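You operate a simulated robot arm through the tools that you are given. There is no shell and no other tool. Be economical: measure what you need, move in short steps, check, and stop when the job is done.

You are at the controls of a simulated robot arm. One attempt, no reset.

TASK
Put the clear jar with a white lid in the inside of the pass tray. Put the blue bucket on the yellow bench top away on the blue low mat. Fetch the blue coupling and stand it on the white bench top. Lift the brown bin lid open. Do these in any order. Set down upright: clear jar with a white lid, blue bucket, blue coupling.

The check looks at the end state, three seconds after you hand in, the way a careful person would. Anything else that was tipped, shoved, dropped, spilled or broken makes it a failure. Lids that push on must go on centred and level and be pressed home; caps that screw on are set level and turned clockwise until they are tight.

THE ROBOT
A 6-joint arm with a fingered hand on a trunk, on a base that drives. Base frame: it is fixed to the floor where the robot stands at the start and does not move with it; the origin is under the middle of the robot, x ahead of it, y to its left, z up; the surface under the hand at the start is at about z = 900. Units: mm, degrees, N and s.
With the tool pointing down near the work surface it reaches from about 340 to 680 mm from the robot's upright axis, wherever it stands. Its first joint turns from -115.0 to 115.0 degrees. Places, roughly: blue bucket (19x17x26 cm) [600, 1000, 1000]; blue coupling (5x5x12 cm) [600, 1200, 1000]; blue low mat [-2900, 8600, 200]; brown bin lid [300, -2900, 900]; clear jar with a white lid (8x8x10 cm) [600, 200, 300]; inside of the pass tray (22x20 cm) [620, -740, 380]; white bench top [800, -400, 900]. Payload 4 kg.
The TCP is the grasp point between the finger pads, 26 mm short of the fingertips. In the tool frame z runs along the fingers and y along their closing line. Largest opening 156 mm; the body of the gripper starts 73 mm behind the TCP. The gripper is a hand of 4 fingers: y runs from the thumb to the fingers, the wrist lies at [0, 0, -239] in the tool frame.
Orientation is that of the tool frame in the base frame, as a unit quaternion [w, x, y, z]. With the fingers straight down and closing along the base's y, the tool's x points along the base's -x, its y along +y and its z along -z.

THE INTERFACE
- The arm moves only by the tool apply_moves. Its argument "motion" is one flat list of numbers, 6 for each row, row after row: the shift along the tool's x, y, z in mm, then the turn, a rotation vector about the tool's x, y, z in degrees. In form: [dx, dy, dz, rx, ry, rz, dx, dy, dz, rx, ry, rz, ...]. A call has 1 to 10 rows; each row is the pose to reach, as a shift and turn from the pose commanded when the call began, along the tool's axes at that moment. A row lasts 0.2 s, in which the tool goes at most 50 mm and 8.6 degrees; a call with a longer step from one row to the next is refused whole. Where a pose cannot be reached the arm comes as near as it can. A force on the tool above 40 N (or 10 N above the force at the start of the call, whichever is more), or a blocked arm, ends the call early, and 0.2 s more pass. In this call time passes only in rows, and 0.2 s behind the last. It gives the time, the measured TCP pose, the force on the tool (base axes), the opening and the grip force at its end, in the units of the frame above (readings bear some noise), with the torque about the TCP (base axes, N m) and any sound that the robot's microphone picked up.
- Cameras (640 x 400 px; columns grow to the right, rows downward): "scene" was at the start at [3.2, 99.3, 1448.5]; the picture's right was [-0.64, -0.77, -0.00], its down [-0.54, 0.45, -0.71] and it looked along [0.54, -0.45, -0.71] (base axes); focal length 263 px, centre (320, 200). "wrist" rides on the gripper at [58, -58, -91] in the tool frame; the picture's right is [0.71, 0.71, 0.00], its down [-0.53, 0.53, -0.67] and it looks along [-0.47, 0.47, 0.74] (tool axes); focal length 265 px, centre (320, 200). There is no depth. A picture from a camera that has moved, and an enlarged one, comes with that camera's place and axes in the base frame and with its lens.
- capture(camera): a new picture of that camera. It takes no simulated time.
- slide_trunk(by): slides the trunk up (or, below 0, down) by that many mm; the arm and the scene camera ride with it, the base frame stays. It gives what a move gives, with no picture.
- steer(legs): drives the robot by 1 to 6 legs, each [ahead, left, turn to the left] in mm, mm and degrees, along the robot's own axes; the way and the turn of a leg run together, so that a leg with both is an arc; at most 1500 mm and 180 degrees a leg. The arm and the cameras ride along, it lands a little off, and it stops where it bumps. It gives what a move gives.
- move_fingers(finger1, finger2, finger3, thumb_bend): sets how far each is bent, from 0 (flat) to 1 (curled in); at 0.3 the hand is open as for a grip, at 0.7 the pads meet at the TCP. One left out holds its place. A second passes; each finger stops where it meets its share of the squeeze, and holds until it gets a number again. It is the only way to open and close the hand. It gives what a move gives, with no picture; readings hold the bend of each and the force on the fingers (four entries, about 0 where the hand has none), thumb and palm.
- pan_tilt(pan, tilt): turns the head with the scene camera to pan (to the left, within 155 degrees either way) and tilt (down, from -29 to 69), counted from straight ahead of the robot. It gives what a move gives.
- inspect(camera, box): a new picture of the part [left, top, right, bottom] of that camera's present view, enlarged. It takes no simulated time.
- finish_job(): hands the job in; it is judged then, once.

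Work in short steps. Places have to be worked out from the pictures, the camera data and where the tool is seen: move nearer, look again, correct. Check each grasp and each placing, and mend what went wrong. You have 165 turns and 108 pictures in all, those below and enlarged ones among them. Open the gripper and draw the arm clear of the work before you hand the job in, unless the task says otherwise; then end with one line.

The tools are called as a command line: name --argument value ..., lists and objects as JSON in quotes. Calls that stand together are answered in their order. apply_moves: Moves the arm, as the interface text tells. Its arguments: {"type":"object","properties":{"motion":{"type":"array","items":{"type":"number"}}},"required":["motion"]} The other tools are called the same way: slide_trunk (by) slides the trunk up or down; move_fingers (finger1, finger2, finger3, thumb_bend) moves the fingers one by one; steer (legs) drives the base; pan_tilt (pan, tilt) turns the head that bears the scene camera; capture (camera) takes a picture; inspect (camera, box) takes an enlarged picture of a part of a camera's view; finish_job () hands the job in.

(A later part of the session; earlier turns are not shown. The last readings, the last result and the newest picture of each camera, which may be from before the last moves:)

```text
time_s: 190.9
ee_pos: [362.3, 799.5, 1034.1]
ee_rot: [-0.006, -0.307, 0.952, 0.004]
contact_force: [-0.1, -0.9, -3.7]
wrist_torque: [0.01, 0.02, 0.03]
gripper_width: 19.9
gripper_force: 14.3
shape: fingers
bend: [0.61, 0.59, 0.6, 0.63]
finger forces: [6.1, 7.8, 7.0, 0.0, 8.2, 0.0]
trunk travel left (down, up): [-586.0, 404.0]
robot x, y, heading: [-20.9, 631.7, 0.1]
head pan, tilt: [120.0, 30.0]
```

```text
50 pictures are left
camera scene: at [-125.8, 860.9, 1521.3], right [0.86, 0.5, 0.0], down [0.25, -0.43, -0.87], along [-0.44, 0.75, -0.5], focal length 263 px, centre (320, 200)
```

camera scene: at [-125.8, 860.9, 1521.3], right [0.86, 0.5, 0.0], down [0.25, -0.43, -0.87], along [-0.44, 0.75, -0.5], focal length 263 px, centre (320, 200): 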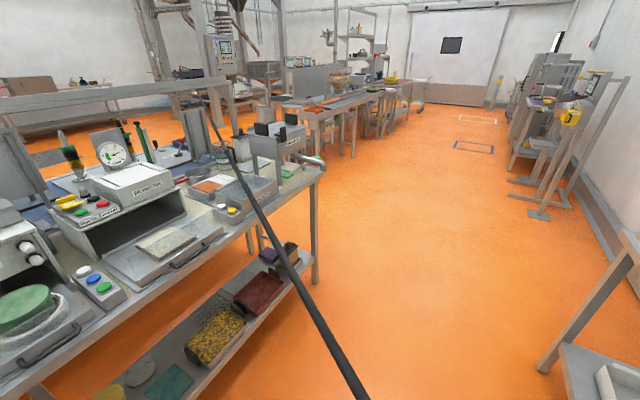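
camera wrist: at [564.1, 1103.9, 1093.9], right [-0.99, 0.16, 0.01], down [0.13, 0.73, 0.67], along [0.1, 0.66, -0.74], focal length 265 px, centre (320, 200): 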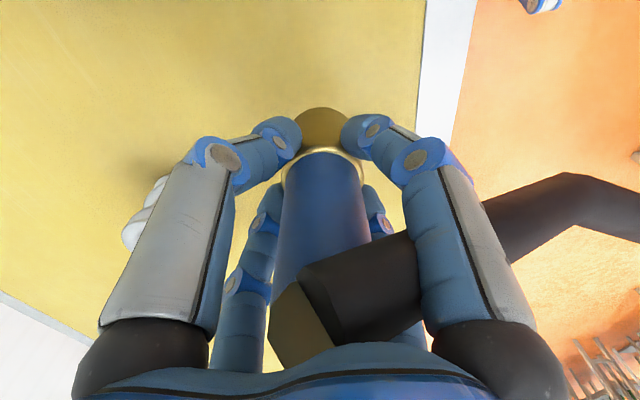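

inspect --camera "scene" --box '[140, 60, 340, 185]'

```text
3.20 times, centred on (240, 122) of scene
camera zoom: at [-125.8, 860.9, 1521.3], right [0.86, 0.5, 0.0], down [0.25, -0.43, -0.87], along [-0.44, 0.75, -0.5], focal length 842 px, centre (576, 448)
```

zoom: 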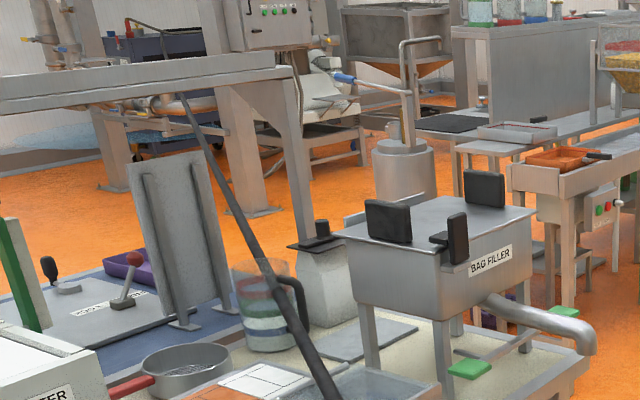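

The hose runs taut from the far plant at z≈1000–1070, sweeping over the left bench as the coupling moves, so parking it there is bad. With the trunk fully down the robot is only ~950 tall and can pass beneath the hose. So I'll put the coupling back where it stood for now, do the bucket, and move the coupling last.

steer --legs '[[0, 302, 0]]'

apply_moves --motion '[-44, -11, 4, 0, 0, 0, -89, -22, 6, 0, 0, 0, -134, -34, 8, 0, 0, 0, -179, -45, 10, 0, 0, 0, -222, -57, 12, 0, 0, 0]'

pan_tilt --pan 45 --tilt 35

capture --camera "scene"

```text
time_s: 195.2
ee_pos: [360.2, 1098.7, 1034.3]
ee_rot: [-0.006, -0.307, 0.952, 0.003]
contact_force: [-0.3, 0.4, -2.7]
wrist_torque: [0.01, -0.01, 0.01]
gripper_width: 19.5
gripper_force: 14.5
shape: fingers
bend: [0.62, 0.59, 0.6, 0.63]
finger forces: [6.1, 7.7, 7.2, 0.1, 8.2, 0.0]
trunk travel left (down, up): [-586.0, 404.0]
robot x, y, heading: [-23.9, 932.4, 0.4]
head pan, tilt: [120.0, 30.0]
```

```text
time_s: 196.4
ee_pos: [577.2, 1183.3, 1015.8]
ee_rot: [-0.01, -0.306, 0.952, 0.003]
contact_force: [1.1, 0.3, -4.1]
wrist_torque: [-0.05, 0.03, -0.02]
gripper_width: 19.7
gripper_force: 14.4
shape: fingers
bend: [0.62, 0.59, 0.6, 0.63]
finger forces: [6.2, 7.5, 7.2, 0.1, 7.9, 0.1]
trunk travel left (down, up): [-586.0, 404.0]
robot x, y, heading: [-25.4, 934.2, 0.3]
head pan, tilt: [120.0, 30.0]
```

```text
time_s: 197.9
ee_pos: [573.5, 1181.7, 1020.2]
ee_rot: [-0.005, -0.306, 0.952, 0.003]
contact_force: [0.3, -0.5, -2.8]
wrist_torque: [-0.03, 0.0, -0.03]
gripper_width: 19.7
gripper_force: 14.7
shape: fingers
bend: [0.62, 0.59, 0.6, 0.63]
finger forces: [6.1, 7.6, 7.1, 0.0, 7.9, 0.0]
trunk travel left (down, up): [-586.0, 404.0]
robot x, y, heading: [-25.7, 931.8, 0.2]
head pan, tilt: [45.0, 35.0]
```

```text
48 pictures are left
camera scene: at [-20.5, 1146.0, 1513.6], right [0.71, -0.7, 0.0], down [-0.4, -0.41, -0.82], along [0.58, 0.58, -0.57], focal length 263 px, centre (320, 200)
```

scene: 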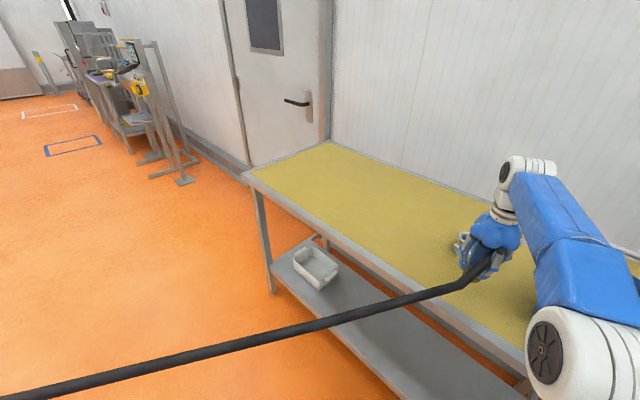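

Lowering the coupling to bench level (TCP 962) and releasing.

apply_moves --motion '[0, 0, 20, 0, 0, 0, 0, 0, 40, 0, 0, 0, 0, 0, 52, 0, 0, 0, 0, 0, 57, 0, 0, 0]'

```text
time_s: 198.9
ee_pos: [573.4, 1182.7, 963.6]
ee_rot: [-0.006, -0.307, 0.952, 0.004]
contact_force: [-0.2, -0.5, -4.1]
wrist_torque: [-0.02, 0.02, -0.03]
gripper_width: 19.4
gripper_force: 15.1
shape: fingers
bend: [0.62, 0.59, 0.6, 0.63]
finger forces: [6.1, 7.6, 7.1, 0.0, 7.8, 0.0]
trunk travel left (down, up): [-586.0, 404.0]
robot x, y, heading: [-19.8, 934.4, 0.2]
head pan, tilt: [45.0, 35.0]
```

apply_moves --motion '[0, 0, 3, 0, 0, 0]'

move_fingers --finger1 0.3 --finger2 0.3 --finger3 0.3 --thumb_bend 0.3

capture --camera "wrist"

```text
time_s: 199.3
ee_pos: [572.6, 1181.8, 962.1]
ee_rot: [-0.006, -0.306, 0.952, 0.004]
contact_force: [0.9, 0.0, 2.9]
wrist_torque: [0.05, 0.0, 0.01]
gripper_width: 19.6
gripper_force: 14.7
shape: fingers
bend: [0.62, 0.59, 0.6, 0.63]
finger forces: [6.3, 7.6, 7.3, 0.1, 8.5, 0.1]
trunk travel left (down, up): [-586.0, 404.0]
robot x, y, heading: [-23.1, 931.7, 0.2]
head pan, tilt: [45.0, 35.0]
```

```text
time_s: 200.3
ee_pos: [572.1, 1181.9, 960.5]
ee_rot: [-0.006, -0.306, 0.952, 0.004]
contact_force: [-0.6, -1.3, 0.0]
wrist_torque: [0.0, 0.0, 0.01]
gripper_width: 106.4
gripper_force: 0.0
shape: fingers
bend: [0.3, 0.3, 0.3, 0.3]
finger forces: [0.1, 0.1, 0.0, 0.0, 0.0, 0.1]
trunk travel left (down, up): [-586.0, 404.0]
robot x, y, heading: [-24.4, 932.2, 0.2]
head pan, tilt: [45.0, 35.0]
```

```text
47 pictures are left
camera wrist: at [561.4, 1101.4, 1051.5], right [-0.99, 0.16, 0.01], down [0.13, 0.73, 0.67], along [0.1, 0.66, -0.74], focal length 265 px, centre (320, 200)
```

wrist: 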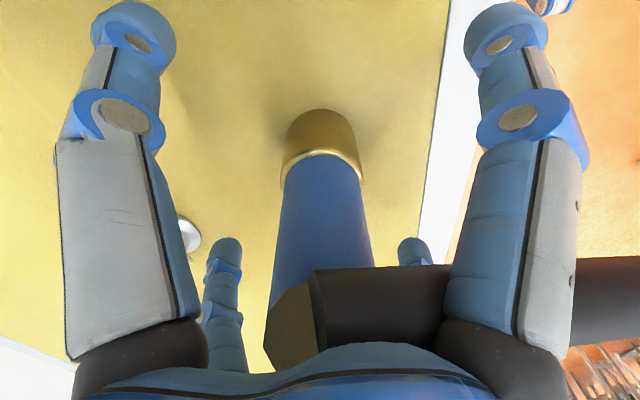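

Coupling stands again. Raising with the trunk straight up, then moving over the bucket's bail with the hand turned 45° to the bar.

slide_trunk --by 250

apply_moves --motion '[0, 0, -20, 0, 0, 0, 0, 0, -40, 0, 0, 0, 17, -36, -40, 0, 0, -2, 34, -72, -40, 0, 0, -4, 51, -108, -40, 0, 0, -6, 68, -144, -40, 0, 0, -8, 85, -180, -40, 0, 0, -9.3, 100, -217, -40, 0, 0, -9.3]'

capture --camera "wrist"

pan_tilt --pan 5 --tilt 35

capture --camera "scene"

```text
time_s: 202.9
ee_pos: [572.2, 1181.9, 1210.4]
ee_rot: [-0.005, -0.307, 0.952, 0.004]
contact_force: [-0.6, 0.4, 0.2]
wrist_torque: [-0.03, -0.04, -0.01]
gripper_width: 106.4
gripper_force: 0.2
shape: fingers
bend: [0.3, 0.3, 0.3, 0.3]
finger forces: [0.0, 0.1, 0.0, 0.0, 0.0, 0.0]
trunk travel left (down, up): [-836.0, 154.0]
robot x, y, heading: [-19.8, 932.6, -0.1]
head pan, tilt: [45.0, 35.0]
```

```text
time_s: 204.7
ee_pos: [619.8, 945.6, 1248.6]
ee_rot: [-0.006, -0.384, 0.923, 0.006]
contact_force: [-0.7, 0.4, 0.2]
wrist_torque: [0.02, 0.01, -0.01]
gripper_width: 106.2
gripper_force: 0.0
shape: fingers
bend: [0.3, 0.3, 0.3, 0.3]
finger forces: [0.1, 0.0, 0.0, 0.0, 0.0, 0.1]
trunk travel left (down, up): [-836.0, 154.0]
robot x, y, heading: [-22.9, 929.9, 0.5]
head pan, tilt: [45.0, 35.0]
```

```text
46 pictures are left
camera wrist: at [621.6, 863.3, 1339.6], right [-1.0, 0.0, 0.01], down [0.01, 0.74, 0.67], along [-0.01, 0.67, -0.74], focal length 265 px, centre (320, 200)
```

wrist: 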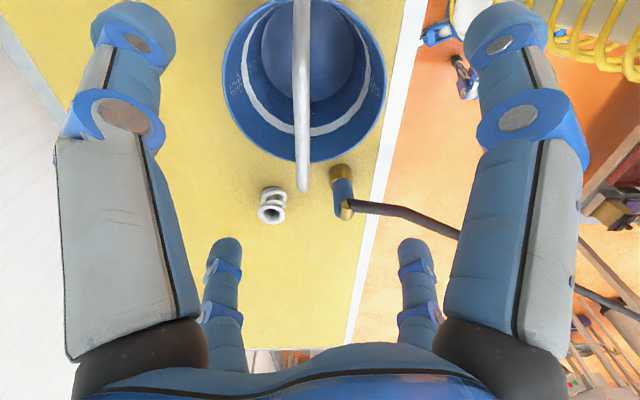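

```text
time_s: 205.8
ee_pos: [619.4, 948.9, 1249.1]
ee_rot: [-0.005, -0.382, 0.924, 0.004]
contact_force: [0.7, 0.3, 0.0]
wrist_torque: [0.02, -0.01, 0.02]
gripper_width: 106.5
gripper_force: 0.1
shape: fingers
bend: [0.3, 0.3, 0.3, 0.3]
finger forces: [0.0, 0.0, 0.1, 0.0, 0.1, 0.1]
trunk travel left (down, up): [-836.0, 154.0]
robot x, y, heading: [-19.9, 932.3, 0.0]
head pan, tilt: [5.0, 35.0]
```

```text
45 pictures are left
camera scene: at [6.1, 1091.9, 1763.5], right [0.09, -1.0, 0.0], down [-0.57, -0.05, -0.82], along [0.82, 0.08, -0.57], focal length 263 px, centre (320, 200)
```

scene: 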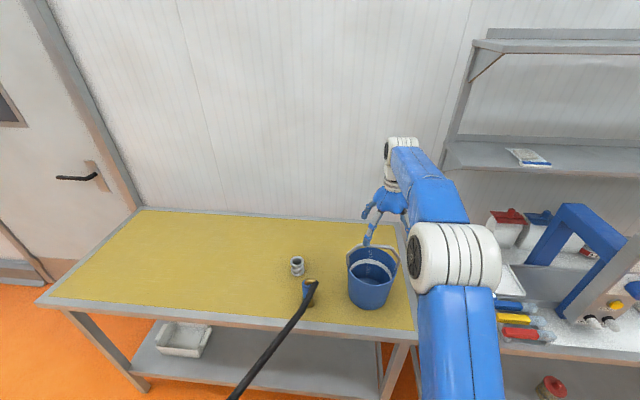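

Bail bar runs along y at x≈631, centre y≈958, z≈1155. Shifting 11 mm each way and descending partway to verify.

apply_moves --motion '[-8, 0, 15, 0, 0, 0, -15.5, 0, 35, 0, 0, 0, -15.5, 0, 65, 0, 0, 0]'

capture --camera "wrist"

inspect --camera "scene" --box '[320, 180, 440, 320]'

```text
time_s: 206.6
ee_pos: [628.7, 958.9, 1183.4]
ee_rot: [-0.006, -0.383, 0.924, 0.005]
contact_force: [-0.4, -0.7, -0.6]
wrist_torque: [0.01, 0.03, 0.01]
gripper_width: 106.3
gripper_force: 0.1
shape: fingers
bend: [0.3, 0.3, 0.3, 0.3]
finger forces: [0.1, 0.0, 0.0, 0.0, 0.1, 0.0]
trunk travel left (down, up): [-836.0, 154.0]
robot x, y, heading: [-17.5, 933.6, 0.3]
head pan, tilt: [5.0, 35.0]
```

```text
44 pictures are left
camera wrist: at [630.7, 876.7, 1274.7], right [-1.0, 0.0, 0.01], down [0.01, 0.74, 0.67], along [-0.01, 0.67, -0.74], focal length 265 px, centre (320, 200)
```

wrist: 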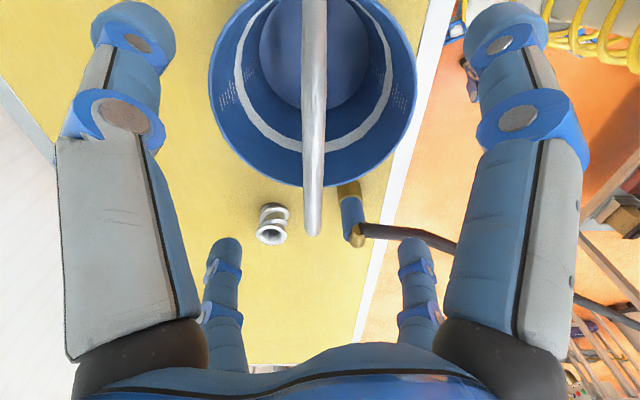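

```text
2.86 times, centred on (380, 250) of scene
camera zoom: at [6.2, 1090.5, 1763.7], right [0.09, -1.0, 0.0], down [-0.57, -0.05, -0.82], along [0.82, 0.08, -0.57], focal length 752 px, centre (149, 57)
```

zoom: 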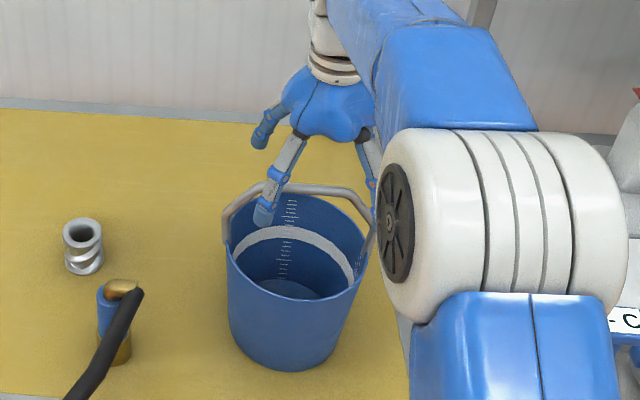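

Triangulated: bar z≈1155, x≈633; bucket centre y≈955, rim z≈1067. Descending to put the bar inside the finger cage, then closing.

apply_moves --motion '[-1, -5, 10, 0, 0, 0, -1, -5, 30, 0, 0, 0, -1, -5, 50, 0, 0, 0]'

move_fingers --finger1 0.72 --finger2 0.72 --finger3 0.72 --thumb_bend 0.72

capture --camera "wrist"

```text
time_s: 207.4
ee_pos: [632.2, 955.8, 1133.0]
ee_rot: [-0.005, -0.383, 0.924, 0.005]
contact_force: [0.3, 0.2, 0.4]
wrist_torque: [-0.03, -0.04, 0.0]
gripper_width: 106.1
gripper_force: 0.0
shape: fingers
bend: [0.3, 0.3, 0.3, 0.3]
finger forces: [0.0, 0.0, 0.1, 0.0, 0.0, 0.0]
trunk travel left (down, up): [-836.0, 154.0]
robot x, y, heading: [-24.5, 928.0, 0.2]
head pan, tilt: [5.0, 35.0]
```

```text
time_s: 208.4
ee_pos: [631.5, 955.9, 1133.6]
ee_rot: [-0.006, -0.383, 0.924, 0.004]
contact_force: [-0.4, 0.1, -0.2]
wrist_torque: [0.01, -0.02, 0.02]
gripper_width: 0.2
gripper_force: 0.1
shape: fingers
bend: [0.69, 0.71, 0.69, 0.69]
finger forces: [0.1, 0.2, 0.0, 0.0, 0.0, 0.0]
trunk travel left (down, up): [-836.0, 154.0]
robot x, y, heading: [-23.8, 929.4, 0.2]
head pan, tilt: [5.0, 35.0]
```

```text
42 pictures are left
camera wrist: at [634.2, 873.8, 1224.7], right [-1.0, 0.0, 0.01], down [0.01, 0.74, 0.67], along [-0.01, 0.67, -0.74], focal length 265 px, centre (320, 200)
```

wrist: 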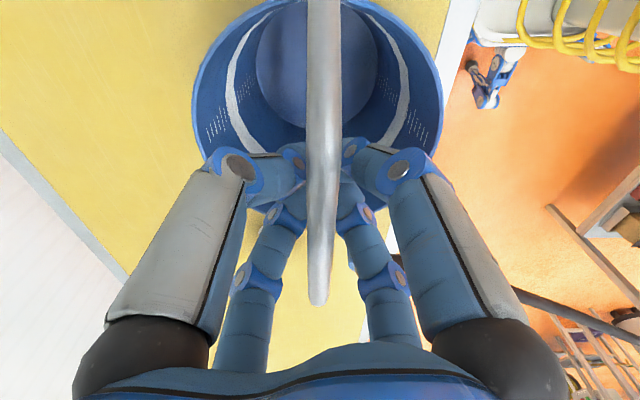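

The bar is caged above the closed fingertips. Lifting a little to test.

apply_moves --motion '[0, 0, -10, 0, 0, 0, 0, 0, -20, 0, 0, 0, 0, 0, -30, 0, 0, 0, 0, 0, -40, 0, 0, 0]'

capture --camera "wrist"

inspect --camera "scene" --box '[300, 160, 460, 320]'

```text
time_s: 209.4
ee_pos: [633.7, 956.5, 1174.9]
ee_rot: [-0.005, -0.382, 0.924, 0.004]
contact_force: [0.1, 1.2, -2.3]
wrist_torque: [0.02, 0.02, 0.02]
gripper_width: 0.0
gripper_force: 0.1
shape: fingers
bend: [0.69, 0.71, 0.69, 0.69]
finger forces: [0.0, 0.0, 0.0, 0.1, 0.0, 0.0]
trunk travel left (down, up): [-836.0, 154.0]
robot x, y, heading: [-24.5, 929.0, 0.1]
head pan, tilt: [5.0, 35.0]
```

```text
41 pictures are left
camera wrist: at [634.6, 874.1, 1264.7], right [-1.0, 0.0, 0.01], down [0.01, 0.74, 0.67], along [-0.01, 0.67, -0.74], focal length 265 px, centre (320, 200)
```

wrist: 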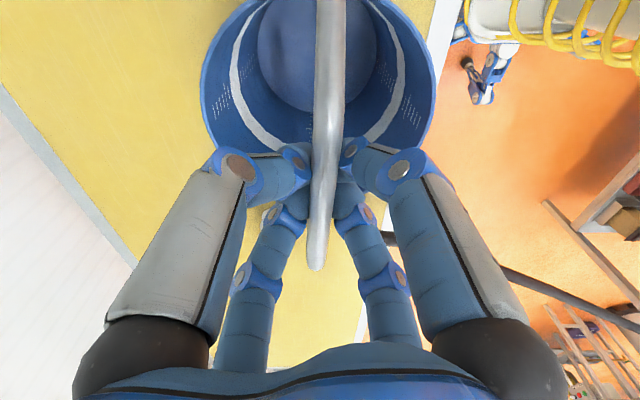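

```text
2.50 times, centred on (380, 240) of scene
camera zoom: at [5.7, 1091.4, 1763.5], right [0.09, -1.0, 0.0], down [-0.57, -0.05, -0.82], along [0.82, 0.07, -0.57], focal length 658 px, centre (170, 100)
```

zoom: 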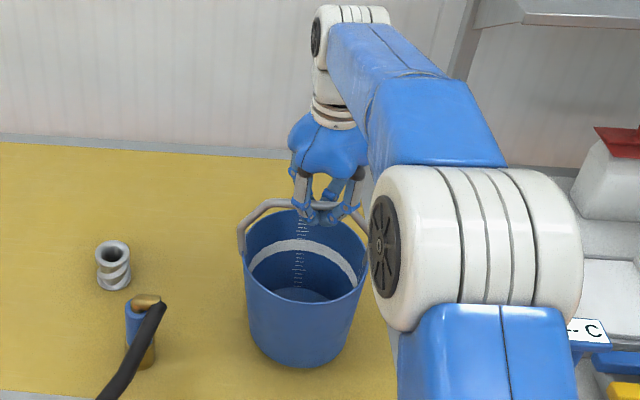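

A 2.3 N load appears, so it's a light bucket beginning to lift. Raising further to confirm.

apply_moves --motion '[0, 0, -20, 0, 0, 0, 0, 0, -40, 0, 0, 0, 0, 0, -60, 0, 0, 0]'

inspect --camera "scene" --box '[300, 160, 460, 320]'

```text
time_s: 210.2
ee_pos: [635.1, 956.5, 1233.7]
ee_rot: [-0.006, -0.382, 0.924, 0.005]
contact_force: [-1.2, 0.3, -2.6]
wrist_torque: [-0.01, 0.0, 0.01]
gripper_width: 0.4
gripper_force: 0.1
shape: fingers
bend: [0.69, 0.71, 0.69, 0.69]
finger forces: [0.0, 0.0, 0.0, 0.0, 0.0, 0.0]
trunk travel left (down, up): [-836.0, 154.0]
robot x, y, heading: [-24.9, 936.0, 0.3]
head pan, tilt: [5.0, 35.0]
```

```text
2.50 times, centred on (380, 240) of scene
camera zoom: at [5.9, 1091.6, 1763.5], right [0.09, -1.0, 0.0], down [-0.57, -0.05, -0.82], along [0.82, 0.07, -0.57], focal length 658 px, centre (170, 100)
```

zoom: 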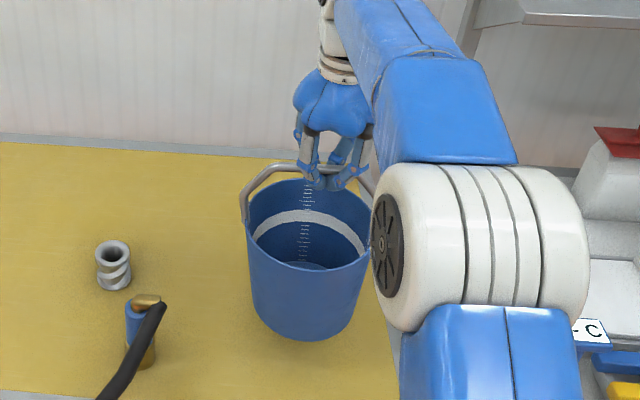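

The bucket hangs free and level. Drawing it in to x≈360, then turning to face up the aisle and backing a little from the hose.

apply_moves --motion '[33, 32, -5, 0, 0, 0, 66, 64, -5, 0, 0, 0, 99, 96, -5, 0, 0, 0, 132, 128, -5, 0, 0, 0, 165, 160, -5, 0, 0, 0, 197, 190, -5, 0, 0, 0]'

steer --legs '[[0, -300, 0], [0, 0, 90]]'

capture --camera "scene"

```text
time_s: 211.6
ee_pos: [355.5, 950.5, 1244.7]
ee_rot: [-0.003, -0.382, 0.924, 0.004]
contact_force: [-1.8, -0.5, -2.6]
wrist_torque: [0.02, -0.04, 0.0]
gripper_width: 0.0
gripper_force: 0.1
shape: fingers
bend: [0.71, 0.71, 0.69, 0.69]
finger forces: [0.0, 0.0, 0.1, 0.0, 0.0, 0.0]
trunk travel left (down, up): [-836.0, 154.0]
robot x, y, heading: [-18.1, 931.3, 0.5]
head pan, tilt: [5.0, 35.0]
```

```text
time_s: 226.0
ee_pos: [-42.9, 1017.4, 1242.2]
ee_rot: [0.006, 0.925, -0.379, 0.001]
contact_force: [0.2, -0.7, -2.9]
wrist_torque: [0.0, -0.02, 0.01]
gripper_width: 0.0
gripper_force: 0.0
shape: fingers
bend: [0.71, 0.71, 0.71, 0.69]
finger forces: [0.0, 0.0, 0.0, 0.0, 0.0, 0.1]
trunk travel left (down, up): [-836.0, 154.0]
robot x, y, heading: [-20.7, 634.8, 90.5]
head pan, tilt: [5.0, 35.0]
```

```text
38 pictures are left
camera scene: at [-179.0, 661.2, 1763.6], right [1.0, 0.1, 0.0], down [0.06, -0.57, -0.82], along [-0.08, 0.81, -0.57], focal length 263 px, centre (320, 200)
```

scene: 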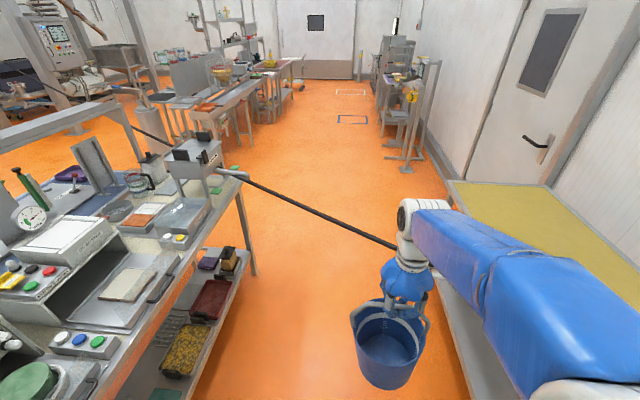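

Extending the bucket to ~500 ahead of the axis so it clears the base deck, then lowering the trunk fully.

apply_moves --motion '[-28, -28, 0, 0, 0, 0, -56, -57, 0, 0, 0, 0, -84, -86, 0, 0, 0, 0]'

slide_trunk --by -400

slide_trunk --by -400

pan_tilt --pan 10 --tilt 10

capture --camera "scene"

```text
time_s: 226.8
ee_pos: [-41.3, 1140.1, 1237.8]
ee_rot: [0.009, 0.925, -0.379, 0.002]
contact_force: [-0.9, 0.7, -2.1]
wrist_torque: [-0.04, -0.02, 0.02]
gripper_width: 0.0
gripper_force: 0.1
shape: fingers
bend: [0.71, 0.71, 0.71, 0.71]
finger forces: [0.0, 0.1, 0.1, 0.0, 0.0, 0.0]
trunk travel left (down, up): [-836.0, 154.0]
robot x, y, heading: [-20.0, 637.7, 90.7]
head pan, tilt: [5.0, 35.0]
```

```text
time_s: 230.6
ee_pos: [-42.1, 1137.1, 840.3]
ee_rot: [0.008, 0.925, -0.379, 0.001]
contact_force: [-0.1, 0.4, -3.4]
wrist_torque: [0.01, 0.03, 0.01]
gripper_width: 0.0
gripper_force: 0.0
shape: fingers
bend: [0.71, 0.71, 0.71, 0.69]
finger forces: [0.0, 0.0, 0.1, 0.0, 0.0, 0.1]
trunk travel left (down, up): [-436.0, 554.0]
robot x, y, heading: [-22.6, 638.4, 90.7]
head pan, tilt: [5.0, 35.0]
```

```text
time_s: 234.4
ee_pos: [-41.8, 1136.6, 440.2]
ee_rot: [0.007, 0.926, -0.379, 0.001]
contact_force: [-0.9, -0.7, -3.4]
wrist_torque: [0.0, -0.01, 0.02]
gripper_width: 0.2
gripper_force: 0.1
shape: fingers
bend: [0.71, 0.71, 0.71, 0.69]
finger forces: [0.1, 0.0, 0.1, 0.1, 0.0, 0.0]
trunk travel left (down, up): [-36.0, 954.0]
robot x, y, heading: [-22.7, 636.0, 90.7]
head pan, tilt: [5.0, 35.0]
```

```text
time_s: 235.3
ee_pos: [-43.0, 1137.2, 439.7]
ee_rot: [0.007, 0.925, -0.379, 0.001]
contact_force: [-0.1, 0.8, -1.9]
wrist_torque: [-0.02, 0.02, 0.0]
gripper_width: 0.0
gripper_force: 0.0
shape: fingers
bend: [0.71, 0.71, 0.71, 0.69]
finger forces: [0.1, 0.0, 0.0, 0.1, 0.0, 0.0]
trunk travel left (down, up): [-36.0, 954.0]
robot x, y, heading: [-19.2, 634.1, 90.5]
head pan, tilt: [10.0, 10.0]
```

```text
37 pictures are left
camera scene: at [-187.7, 664.9, 1003.6], right [0.98, 0.19, 0.0], down [0.03, -0.17, -0.98], along [-0.18, 0.97, -0.17], focal length 263 px, centre (320, 200)
```

scene: 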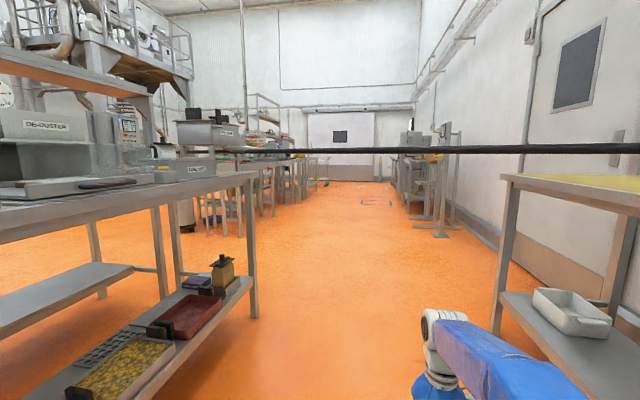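

The hose sits at z≈1019 across the aisle; with trunk fully down and the head tilted down fully, the head should just fit beneath. Lowering the last bit and approaching the hose.

slide_trunk --by -36

pan_tilt --pan 0 --tilt 69

steer --legs '[[780, 0, 0]]'

capture --camera "wrist"

```text
time_s: 236.1
ee_pos: [-42.5, 1136.6, 405.2]
ee_rot: [0.007, 0.925, -0.379, 0.001]
contact_force: [-0.7, -1.5, -2.5]
wrist_torque: [0.01, 0.01, 0.01]
gripper_width: 0.0
gripper_force: 0.1
shape: fingers
bend: [0.71, 0.71, 0.71, 0.69]
finger forces: [0.1, 0.0, 0.1, 0.0, 0.1, 0.1]
trunk travel left (down, up): [0.0, 990.0]
robot x, y, heading: [-20.5, 636.1, 90.6]
head pan, tilt: [10.0, 10.0]
```

```text
time_s: 237.4
ee_pos: [-42.6, 1136.6, 404.4]
ee_rot: [0.007, 0.925, -0.379, 0.0]
contact_force: [0.8, -0.4, -2.8]
wrist_torque: [-0.01, -0.02, -0.01]
gripper_width: 0.2
gripper_force: 0.1
shape: fingers
bend: [0.71, 0.71, 0.71, 0.69]
finger forces: [0.1, 0.1, 0.0, 0.0, 0.1, 0.0]
trunk travel left (down, up): [0.0, 990.0]
robot x, y, heading: [-21.9, 632.4, 90.7]
head pan, tilt: [0.0, 68.8]
```

```text
time_s: 247.7
ee_pos: [-53.0, 1913.8, 404.7]
ee_rot: [0.007, 0.925, -0.379, 0.0]
contact_force: [0.2, 0.2, -1.8]
wrist_torque: [0.02, -0.01, 0.0]
gripper_width: 0.1
gripper_force: 0.0
shape: fingers
bend: [0.71, 0.71, 0.71, 0.69]
finger forces: [0.0, 0.0, 0.1, 0.0, 0.0, 0.0]
trunk travel left (down, up): [0.0, 990.0]
robot x, y, heading: [-30.9, 1407.8, 90.7]
head pan, tilt: [0.0, 68.8]
```

```text
36 pictures are left
camera wrist: at [30.8, 1916.6, 495.8], right [0.01, -1.0, 0.01], down [-0.74, 0.0, 0.67], along [-0.67, -0.02, -0.74], focal length 265 px, centre (320, 200)
```

wrist: 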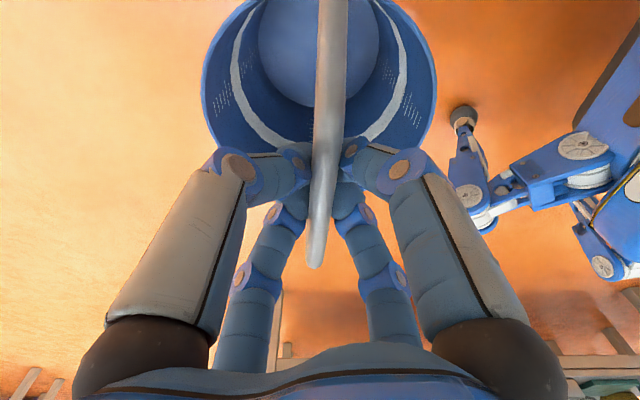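

Head is ~170 mm short of the hose. Crossing beneath with one leg, then looking back.

steer --legs '[[450, 0, 0]]'

pan_tilt --pan -135 --tilt 20

capture --camera "scene"

```text
time_s: 253.9
ee_pos: [-57.6, 2361.4, 405.1]
ee_rot: [0.006, 0.926, -0.379, 0.001]
contact_force: [-0.6, 0.3, -1.7]
wrist_torque: [-0.04, 0.01, 0.01]
gripper_width: 0.0
gripper_force: 0.0
shape: fingers
bend: [0.71, 0.71, 0.71, 0.69]
finger forces: [0.0, 0.0, 0.0, 0.0, 0.0, 0.0]
trunk travel left (down, up): [0.0, 990.0]
robot x, y, heading: [-38.0, 1860.4, 90.3]
head pan, tilt: [0.0, 68.8]
```

```text
time_s: 256.1
ee_pos: [-58.5, 2362.0, 405.0]
ee_rot: [0.007, 0.926, -0.379, 0.001]
contact_force: [0.3, -0.5, -2.6]
wrist_torque: [-0.04, 0.0, 0.03]
gripper_width: 0.0
gripper_force: 0.0
shape: fingers
bend: [0.71, 0.71, 0.71, 0.69]
finger forces: [0.0, 0.0, 0.1, 0.0, 0.0, 0.0]
trunk travel left (down, up): [0.0, 990.0]
robot x, y, heading: [-37.1, 1859.4, 90.7]
head pan, tilt: [-135.0, 20.0]
```

```text
35 pictures are left
camera scene: at [-118.8, 1735.2, 951.6], right [-0.7, -0.72, 0.0], down [-0.25, 0.24, -0.94], along [0.67, -0.66, -0.34], focal length 263 px, centre (320, 200)
```

scene: 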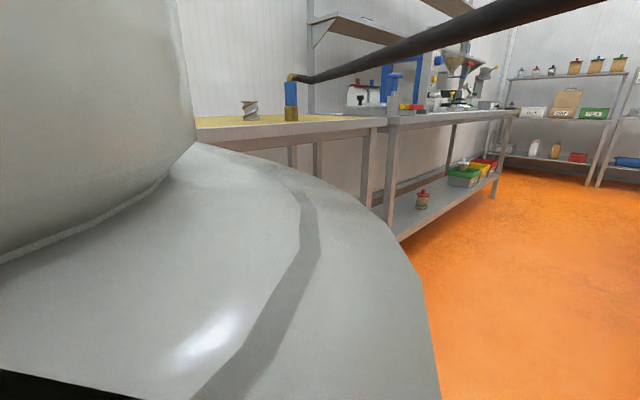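

Passed under; the coupling still stands and the hose is clear behind. Driving up the aisle toward the mat and looking ahead.

steer --legs '[[1500, 0, 0], [1500, 0, 0], [1200, 0, 0]]'

slide_trunk --by 250

pan_tilt --pan 35 --tilt 20

capture --camera "scene"

```text
time_s: 308.9
ee_pos: [-103.2, 6549.4, 404.5]
ee_rot: [0.007, 0.925, -0.379, 0.001]
contact_force: [0.1, 0.1, -2.2]
wrist_torque: [0.02, 0.01, -0.01]
gripper_width: 0.4
gripper_force: 0.0
shape: fingers
bend: [0.71, 0.71, 0.71, 0.69]
finger forces: [0.0, 0.1, 0.0, 0.0, 0.1, 0.1]
trunk travel left (down, up): [0.0, 990.0]
robot x, y, heading: [-81.8, 6051.0, 90.9]
head pan, tilt: [-135.0, 20.0]
```

```text
time_s: 311.5
ee_pos: [-104.3, 6549.9, 654.3]
ee_rot: [0.007, 0.925, -0.379, 0.001]
contact_force: [-0.1, 0.0, -2.8]
wrist_torque: [0.01, -0.01, 0.01]
gripper_width: 0.0
gripper_force: 0.0
shape: fingers
bend: [0.71, 0.71, 0.71, 0.69]
finger forces: [0.0, 0.1, 0.0, 0.0, 0.0, 0.0]
trunk travel left (down, up): [-250.0, 740.0]
robot x, y, heading: [-80.5, 6047.3, 90.8]
head pan, tilt: [-135.0, 20.0]
```

```text
time_s: 314.1
ee_pos: [-104.1, 6549.4, 654.1]
ee_rot: [0.007, 0.926, -0.378, 0.001]
contact_force: [0.6, -0.9, -2.8]
wrist_torque: [-0.02, -0.01, -0.01]
gripper_width: 0.0
gripper_force: 0.2
shape: fingers
bend: [0.71, 0.71, 0.71, 0.69]
finger forces: [0.0, 0.1, 0.0, 0.0, 0.2, 0.0]
trunk travel left (down, up): [-250.0, 740.0]
robot x, y, heading: [-82.2, 6051.2, 90.6]
head pan, tilt: [35.0, 20.0]
```

```text
34 pictures are left
camera scene: at [-285.7, 6064.0, 1201.6], right [0.81, 0.58, 0.0], down [0.2, -0.28, -0.94], along [-0.55, 0.76, -0.34], focal length 263 px, centre (320, 200)
```

scene: 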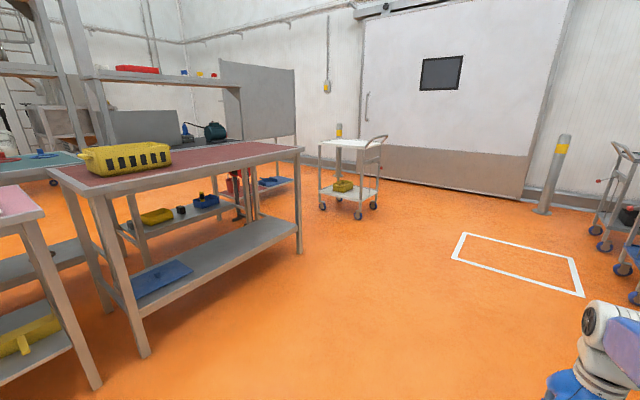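

inspect --camera "scene" --box '[180, 110, 380, 235]'

```text
3.20 times, centred on (280, 172) of scene
camera zoom: at [-285.7, 6064.0, 1201.6], right [0.81, 0.58, 0.0], down [0.2, -0.28, -0.94], along [-0.55, 0.76, -0.34], focal length 842 px, centre (448, 288)
```

zoom: 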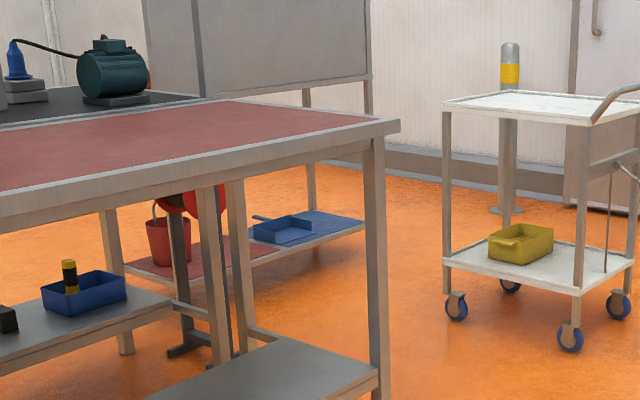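

The target is the blue half of a low shelf (front edge x≈−2700, y≈8250–8700), with a dustpan on it; gap between red table (y<7560) and cart (y>8450). Driving to y≈8000, turning west, and approaching.

steer --legs '[[1000, 0, 0], [950, 0, 0], [0, 0, 90], [1150, 0, 0]]'

pan_tilt --pan -20 --tilt 30

capture --camera "scene"

```text
time_s: 363.4
ee_pos: [-1761.2, 7982.2, 653.6]
ee_rot: [0.005, 0.925, 0.38, 0.006]
contact_force: [0.0, 0.2, -3.0]
wrist_torque: [0.02, -0.02, -0.02]
gripper_width: 0.0
gripper_force: 0.0
shape: fingers
bend: [0.71, 0.71, 0.71, 0.69]
finger forces: [0.1, 0.1, 0.0, 0.0, 0.0, 0.1]
trunk travel left (down, up): [-250.0, 740.0]
robot x, y, heading: [-1259.6, 7998.6, -180.1]
head pan, tilt: [35.0, 20.0]
```

```text
time_s: 364.6
ee_pos: [-1761.8, 7982.1, 654.2]
ee_rot: [0.004, 0.925, 0.381, 0.006]
contact_force: [1.5, -0.2, -2.4]
wrist_torque: [0.0, 0.01, 0.01]
gripper_width: 0.0
gripper_force: 0.1
shape: fingers
bend: [0.71, 0.71, 0.71, 0.69]
finger forces: [0.0, 0.0, 0.0, 0.0, 0.1, 0.0]
trunk travel left (down, up): [-250.0, 740.0]
robot x, y, heading: [-1263.1, 7996.2, -180.2]
head pan, tilt: [-20.0, 30.0]
```

```text
32 pictures are left
camera scene: at [-1285.4, 7877.2, 1185.6], right [0.34, 0.94, 0.0], down [0.47, -0.17, -0.87], along [-0.81, 0.3, -0.5], focal length 263 px, centre (320, 200)
```

scene: 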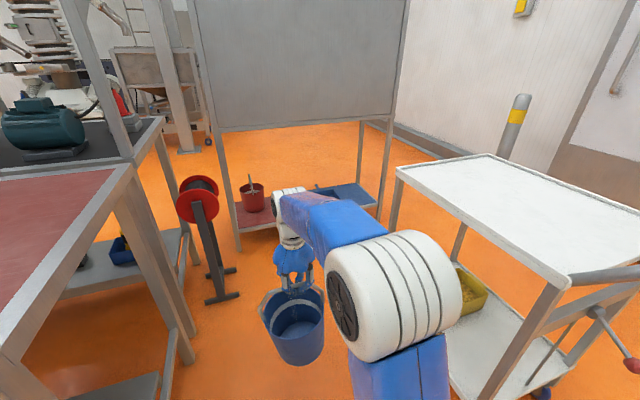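

Shelf front edge is x≈−2690, blue half y≈8330–8830; cart occupies x −1940…−1430, y>8380. Moving ahead 500 and looking at the mat's free area.

steer --legs '[[500, 70, 0]]'

pan_tilt --pan -25 --tilt 30

capture --camera "scene"

```text
time_s: 371.4
ee_pos: [-2258.5, 7910.4, 654.8]
ee_rot: [0.005, 0.924, 0.383, 0.005]
contact_force: [-0.5, -0.1, -2.4]
wrist_torque: [0.0, 0.04, -0.01]
gripper_width: 0.1
gripper_force: 0.1
shape: fingers
bend: [0.71, 0.71, 0.71, 0.69]
finger forces: [0.0, 0.0, 0.0, 0.0, 0.1, 0.0]
trunk travel left (down, up): [-250.0, 740.0]
robot x, y, heading: [-1757.2, 7923.9, -179.8]
head pan, tilt: [-20.0, 30.0]
```

```text
time_s: 372.1
ee_pos: [-2259.7, 7909.2, 655.4]
ee_rot: [0.004, 0.924, 0.382, 0.005]
contact_force: [-0.3, -0.8, -3.4]
wrist_torque: [0.01, -0.01, 0.02]
gripper_width: 0.0
gripper_force: 0.1
shape: fingers
bend: [0.71, 0.71, 0.71, 0.69]
finger forces: [0.0, 0.1, 0.0, 0.0, 0.1, 0.0]
trunk travel left (down, up): [-250.0, 740.0]
robot x, y, heading: [-1761.8, 7924.3, -180.0]
head pan, tilt: [-25.0, 30.0]
```

```text
31 pictures are left
camera scene: at [-1780.1, 7813.6, 1185.6], right [0.42, 0.91, 0.0], down [0.45, -0.21, -0.87], along [-0.79, 0.36, -0.5], focal length 263 px, centre (320, 200)
```

scene: 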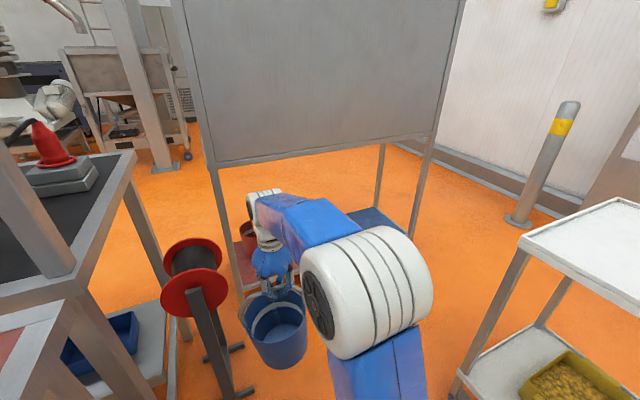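

Arm hides the mat, and the reel stand is to the south. Strafing north 250, drawing the bucket in, driving ahead 430, then swinging the bucket to the north side.

apply_moves --motion '[26, 26, 0, 0, 0, 0, 52, 52, 0, 0, 0, 0, 78, 78, 0, 0, 0, 0]'

steer --legs '[[0, -250, 0], [430, 0, 0]]'

apply_moves --motion '[38, -24, 0, 0, 0, 0, 76, -48, 0, 0, 0, 0, 114, -72, 0, 0, 0, 0, 152, -96, 0, 0, 0, 0, 190, -120, 0, 0, 0, 0, 228, -144, 0, 0, 0, 0, 266, -168, 0, 0, 0, 0, 304, -192, 0, 0, 0, 0, 340, -216, 0, 0, 0, 0]'

pan_tilt --pan -10 --tilt 40

capture --camera "scene"

```text
time_s: 372.9
ee_pos: [-2149.1, 7909.3, 656.2]
ee_rot: [0.005, 0.924, 0.382, 0.005]
contact_force: [1.6, -0.1, -3.3]
wrist_torque: [-0.03, -0.04, 0.0]
gripper_width: 0.0
gripper_force: 0.0
shape: fingers
bend: [0.71, 0.71, 0.71, 0.69]
finger forces: [0.0, 0.0, 0.0, 0.0, 0.0, 0.0]
trunk travel left (down, up): [-250.0, 740.0]
robot x, y, heading: [-1761.7, 7926.1, -180.0]
head pan, tilt: [-25.0, 30.0]
```

```text
time_s: 375.4
ee_pos: [-2149.1, 8053.8, 656.1]
ee_rot: [0.004, 0.924, 0.382, 0.005]
contact_force: [-0.1, 0.0, -2.1]
wrist_torque: [-0.03, -0.02, 0.0]
gripper_width: 0.0
gripper_force: 0.0
shape: fingers
bend: [0.71, 0.71, 0.71, 0.69]
finger forces: [0.0, 0.0, 0.0, 0.0, 0.0, 0.0]
trunk travel left (down, up): [-250.0, 740.0]
robot x, y, heading: [-1761.6, 8064.9, -179.7]
head pan, tilt: [-25.0, 30.0]
stopped in leg 1: the robot was blocked; the commanded pose is now the measured one
```

```text
time_s: 377.4
ee_pos: [-2130.3, 8373.7, 638.8]
ee_rot: [-0.01, 0.935, 0.354, 0.032]
contact_force: [-0.1, 0.2, -2.7]
wrist_torque: [-0.02, 0.0, -0.04]
gripper_width: 0.1
gripper_force: 0.0
shape: fingers
bend: [0.71, 0.71, 0.71, 0.71]
finger forces: [0.1, 0.0, 0.0, 0.0, 0.1, 0.0]
out of reach, approached as far as the arm can: row 6, 7, 8, 9
trunk travel left (down, up): [-250.0, 740.0]
robot x, y, heading: [-1759.4, 8063.7, -179.6]
head pan, tilt: [-25.0, 30.0]
```

```text
time_s: 378.1
ee_pos: [-2128.1, 8372.8, 639.9]
ee_rot: [-0.011, 0.935, 0.354, 0.031]
contact_force: [-0.9, -0.2, -2.8]
wrist_torque: [0.01, 0.03, -0.01]
gripper_width: 0.1
gripper_force: 0.0
shape: fingers
bend: [0.71, 0.71, 0.71, 0.71]
finger forces: [0.0, 0.0, 0.1, 0.1, 0.0, 0.0]
trunk travel left (down, up): [-250.0, 740.0]
robot x, y, heading: [-1761.6, 8069.1, -179.7]
head pan, tilt: [-10.0, 40.0]
```

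```text
30 pictures are left
camera scene: at [-1782.0, 7929.8, 1170.3], right [0.17, 0.99, 0.0], down [0.63, -0.11, -0.77], along [-0.75, 0.13, -0.64], focal length 263 px, centre (320, 200)
```

scene: 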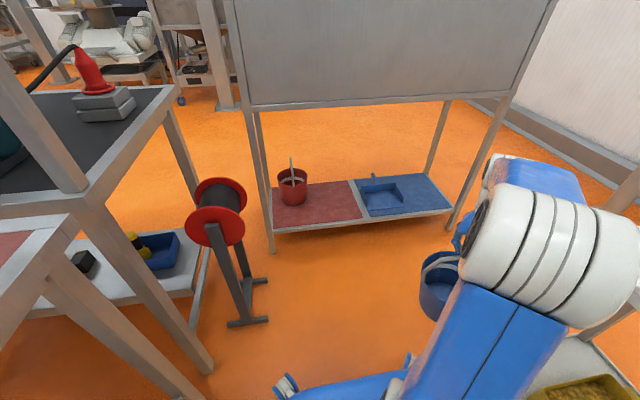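

The cart–stand gap is too narrow for this base, and I touched the cart's edge. The wall is far north (y≈10500), so I'll go around the cart and reach the blue mat from the north. First bring the bucket back in front, then drive round.

apply_moves --motion '[-20, 26, 0, 0, 0, -1, -44, 58, 0, 0, 0, -2, -70, 93, 0, 0, 0, -3, -97, 127, 0, 0, 0, -3.4, -124, 160, 0, 0, 0, -3.4, -152, 193, 0, 0, 0, -3.4, -180, 226, 0, 0, 0, -3.4, -207, 250, 0, 0, 0, -3.4]'

steer --legs '[[0, 40, 0], [-910, 0, 0], [0, -1480, 0]]'

pan_tilt --pan 10 --tilt 25

capture --camera "scene"

```text
time_s: 379.9
ee_pos: [-2118.4, 8049.1, 627.5]
ee_rot: [-0.011, 0.924, 0.381, 0.031]
contact_force: [-0.4, -1.1, -3.5]
wrist_torque: [-0.05, 0.02, -0.02]
gripper_width: 0.1
gripper_force: 0.0
shape: fingers
bend: [0.71, 0.71, 0.71, 0.7]
finger forces: [0.1, 0.1, 0.1, 0.1, 0.0, 0.0]
trunk travel left (down, up): [-250.0, 740.0]
robot x, y, heading: [-1760.4, 8065.2, -179.9]
head pan, tilt: [-10.0, 40.0]
```

```text
time_s: 411.2
ee_pos: [-1215.1, 9486.6, 627.7]
ee_rot: [-0.01, 0.922, 0.385, 0.031]
contact_force: [-0.1, 0.3, -2.6]
wrist_torque: [0.01, -0.01, -0.01]
gripper_width: 0.0
gripper_force: 0.2
shape: fingers
bend: [0.71, 0.71, 0.71, 0.7]
finger forces: [0.1, 0.1, 0.1, 0.0, 0.0, 0.1]
trunk travel left (down, up): [-250.0, 740.0]
robot x, y, heading: [-853.1, 9506.8, -179.3]
head pan, tilt: [-10.0, 40.0]
```

```text
time_s: 412.0
ee_pos: [-1212.9, 9487.0, 626.9]
ee_rot: [-0.01, 0.922, 0.385, 0.031]
contact_force: [0.6, 0.2, -3.1]
wrist_torque: [-0.03, 0.0, 0.03]
gripper_width: 0.0
gripper_force: 0.1
shape: fingers
bend: [0.71, 0.71, 0.71, 0.7]
finger forces: [0.1, 0.0, 0.1, 0.1, 0.0, 0.0]
trunk travel left (down, up): [-250.0, 740.0]
robot x, y, heading: [-853.1, 9509.4, -179.2]
head pan, tilt: [10.0, 25.0]
```

```text
29 pictures are left
camera scene: at [-882.7, 9338.7, 1193.5], right [-0.18, 0.98, 0.0], down [0.42, 0.08, -0.91], along [-0.89, -0.17, -0.42], focal length 263 px, centre (320, 200)
```

scene: 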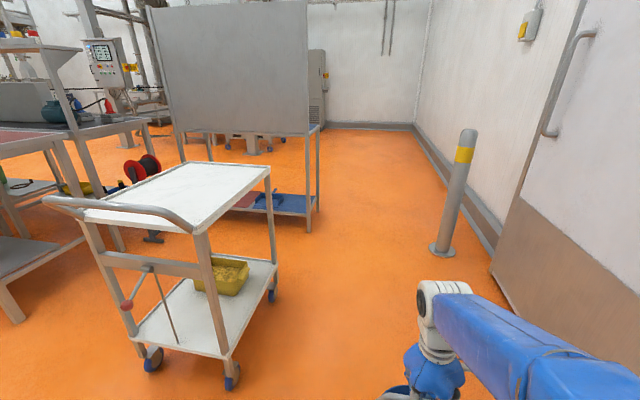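

Clear lane north of the cart; bollard at about (−2680, 9940). Driving to about (−2590, 9290) beside the rack's north end.

steer --legs '[[1250, 0, -0.8], [490, 200, 0]]'

pan_tilt --pan 70 --tilt 45

capture --camera "scene"

```text
time_s: 434.3
ee_pos: [-2943.7, 9277.4, 627.9]
ee_rot: [-0.01, 0.925, 0.38, 0.032]
contact_force: [0.2, 0.3, -2.0]
wrist_torque: [0.01, -0.02, -0.01]
gripper_width: 0.0
gripper_force: 0.0
shape: fingers
bend: [0.71, 0.71, 0.71, 0.7]
finger forces: [0.0, 0.0, 0.1, 0.1, 0.0, 0.1]
trunk travel left (down, up): [-250.0, 740.0]
robot x, y, heading: [-2585.9, 9293.2, 179.9]
head pan, tilt: [10.0, 25.0]
```

```text
time_s: 435.6
ee_pos: [-2945.1, 9277.3, 626.4]
ee_rot: [-0.01, 0.924, 0.38, 0.032]
contact_force: [-0.1, 0.6, -2.6]
wrist_torque: [-0.02, -0.02, -0.02]
gripper_width: 0.1
gripper_force: 0.2
shape: fingers
bend: [0.71, 0.71, 0.71, 0.69]
finger forces: [0.0, 0.0, 0.0, 0.0, 0.1, 0.0]
trunk travel left (down, up): [-250.0, 740.0]
robot x, y, heading: [-2588.8, 9286.8, 179.9]
head pan, tilt: [70.0, 45.0]
```

```text
28 pictures are left
camera scene: at [-2554.0, 9065.0, 1163.0], right [-0.94, 0.34, 0.0], down [0.24, 0.66, -0.71], along [-0.24, -0.66, -0.71], focal length 263 px, centre (320, 200)
```

scene: 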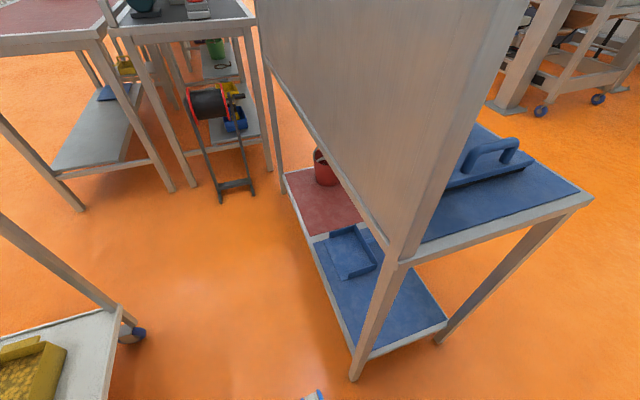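

Excellent view: the free part of the low mat is around (−2930, 8745), under a bench top, with end legs at x≈−2760 and −3175. I'll place myself north of the rack facing south, so the bucket can enter between the end legs with a pitched hand.

steer --legs '[[342, 0, 0], [0, -270, 0], [0, 0, 90]]'

pan_tilt --pan -15 --tilt 40

capture --camera "scene"

```text
time_s: 454.2
ee_pos: [-2913.6, 9205.0, 626.5]
ee_rot: [-0.03, 0.382, 0.924, 0.014]
contact_force: [0.6, 0.4, -2.9]
wrist_torque: [-0.02, 0.01, -0.04]
gripper_width: 0.0
gripper_force: 0.1
shape: fingers
bend: [0.71, 0.71, 0.71, 0.7]
finger forces: [0.0, 0.1, 0.0, 0.0, 0.0, 0.0]
trunk travel left (down, up): [-250.0, 740.0]
robot x, y, heading: [-2931.0, 9562.6, -89.6]
head pan, tilt: [70.0, 45.0]
```

```text
time_s: 455.8
ee_pos: [-2914.2, 9204.3, 627.1]
ee_rot: [-0.029, 0.382, 0.924, 0.015]
contact_force: [0.0, 0.4, -3.0]
wrist_torque: [0.0, 0.0, -0.01]
gripper_width: 0.0
gripper_force: 0.1
shape: fingers
bend: [0.71, 0.71, 0.71, 0.7]
finger forces: [0.0, 0.1, 0.0, 0.0, 0.0, 0.0]
trunk travel left (down, up): [-250.0, 740.0]
robot x, y, heading: [-2933.5, 9565.9, -89.7]
head pan, tilt: [-15.0, 40.0]
```

```text
27 pictures are left
camera scene: at [-2799.9, 9541.7, 1170.2], right [-0.97, 0.25, 0.0], down [0.16, 0.62, -0.77], along [-0.19, -0.74, -0.64], focal length 263 px, centre (320, 200)
```

scene: 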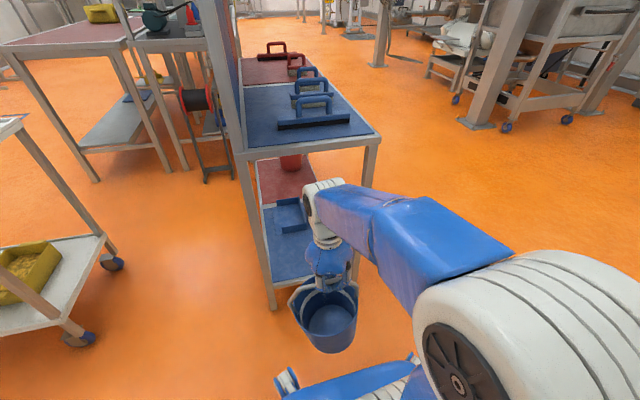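

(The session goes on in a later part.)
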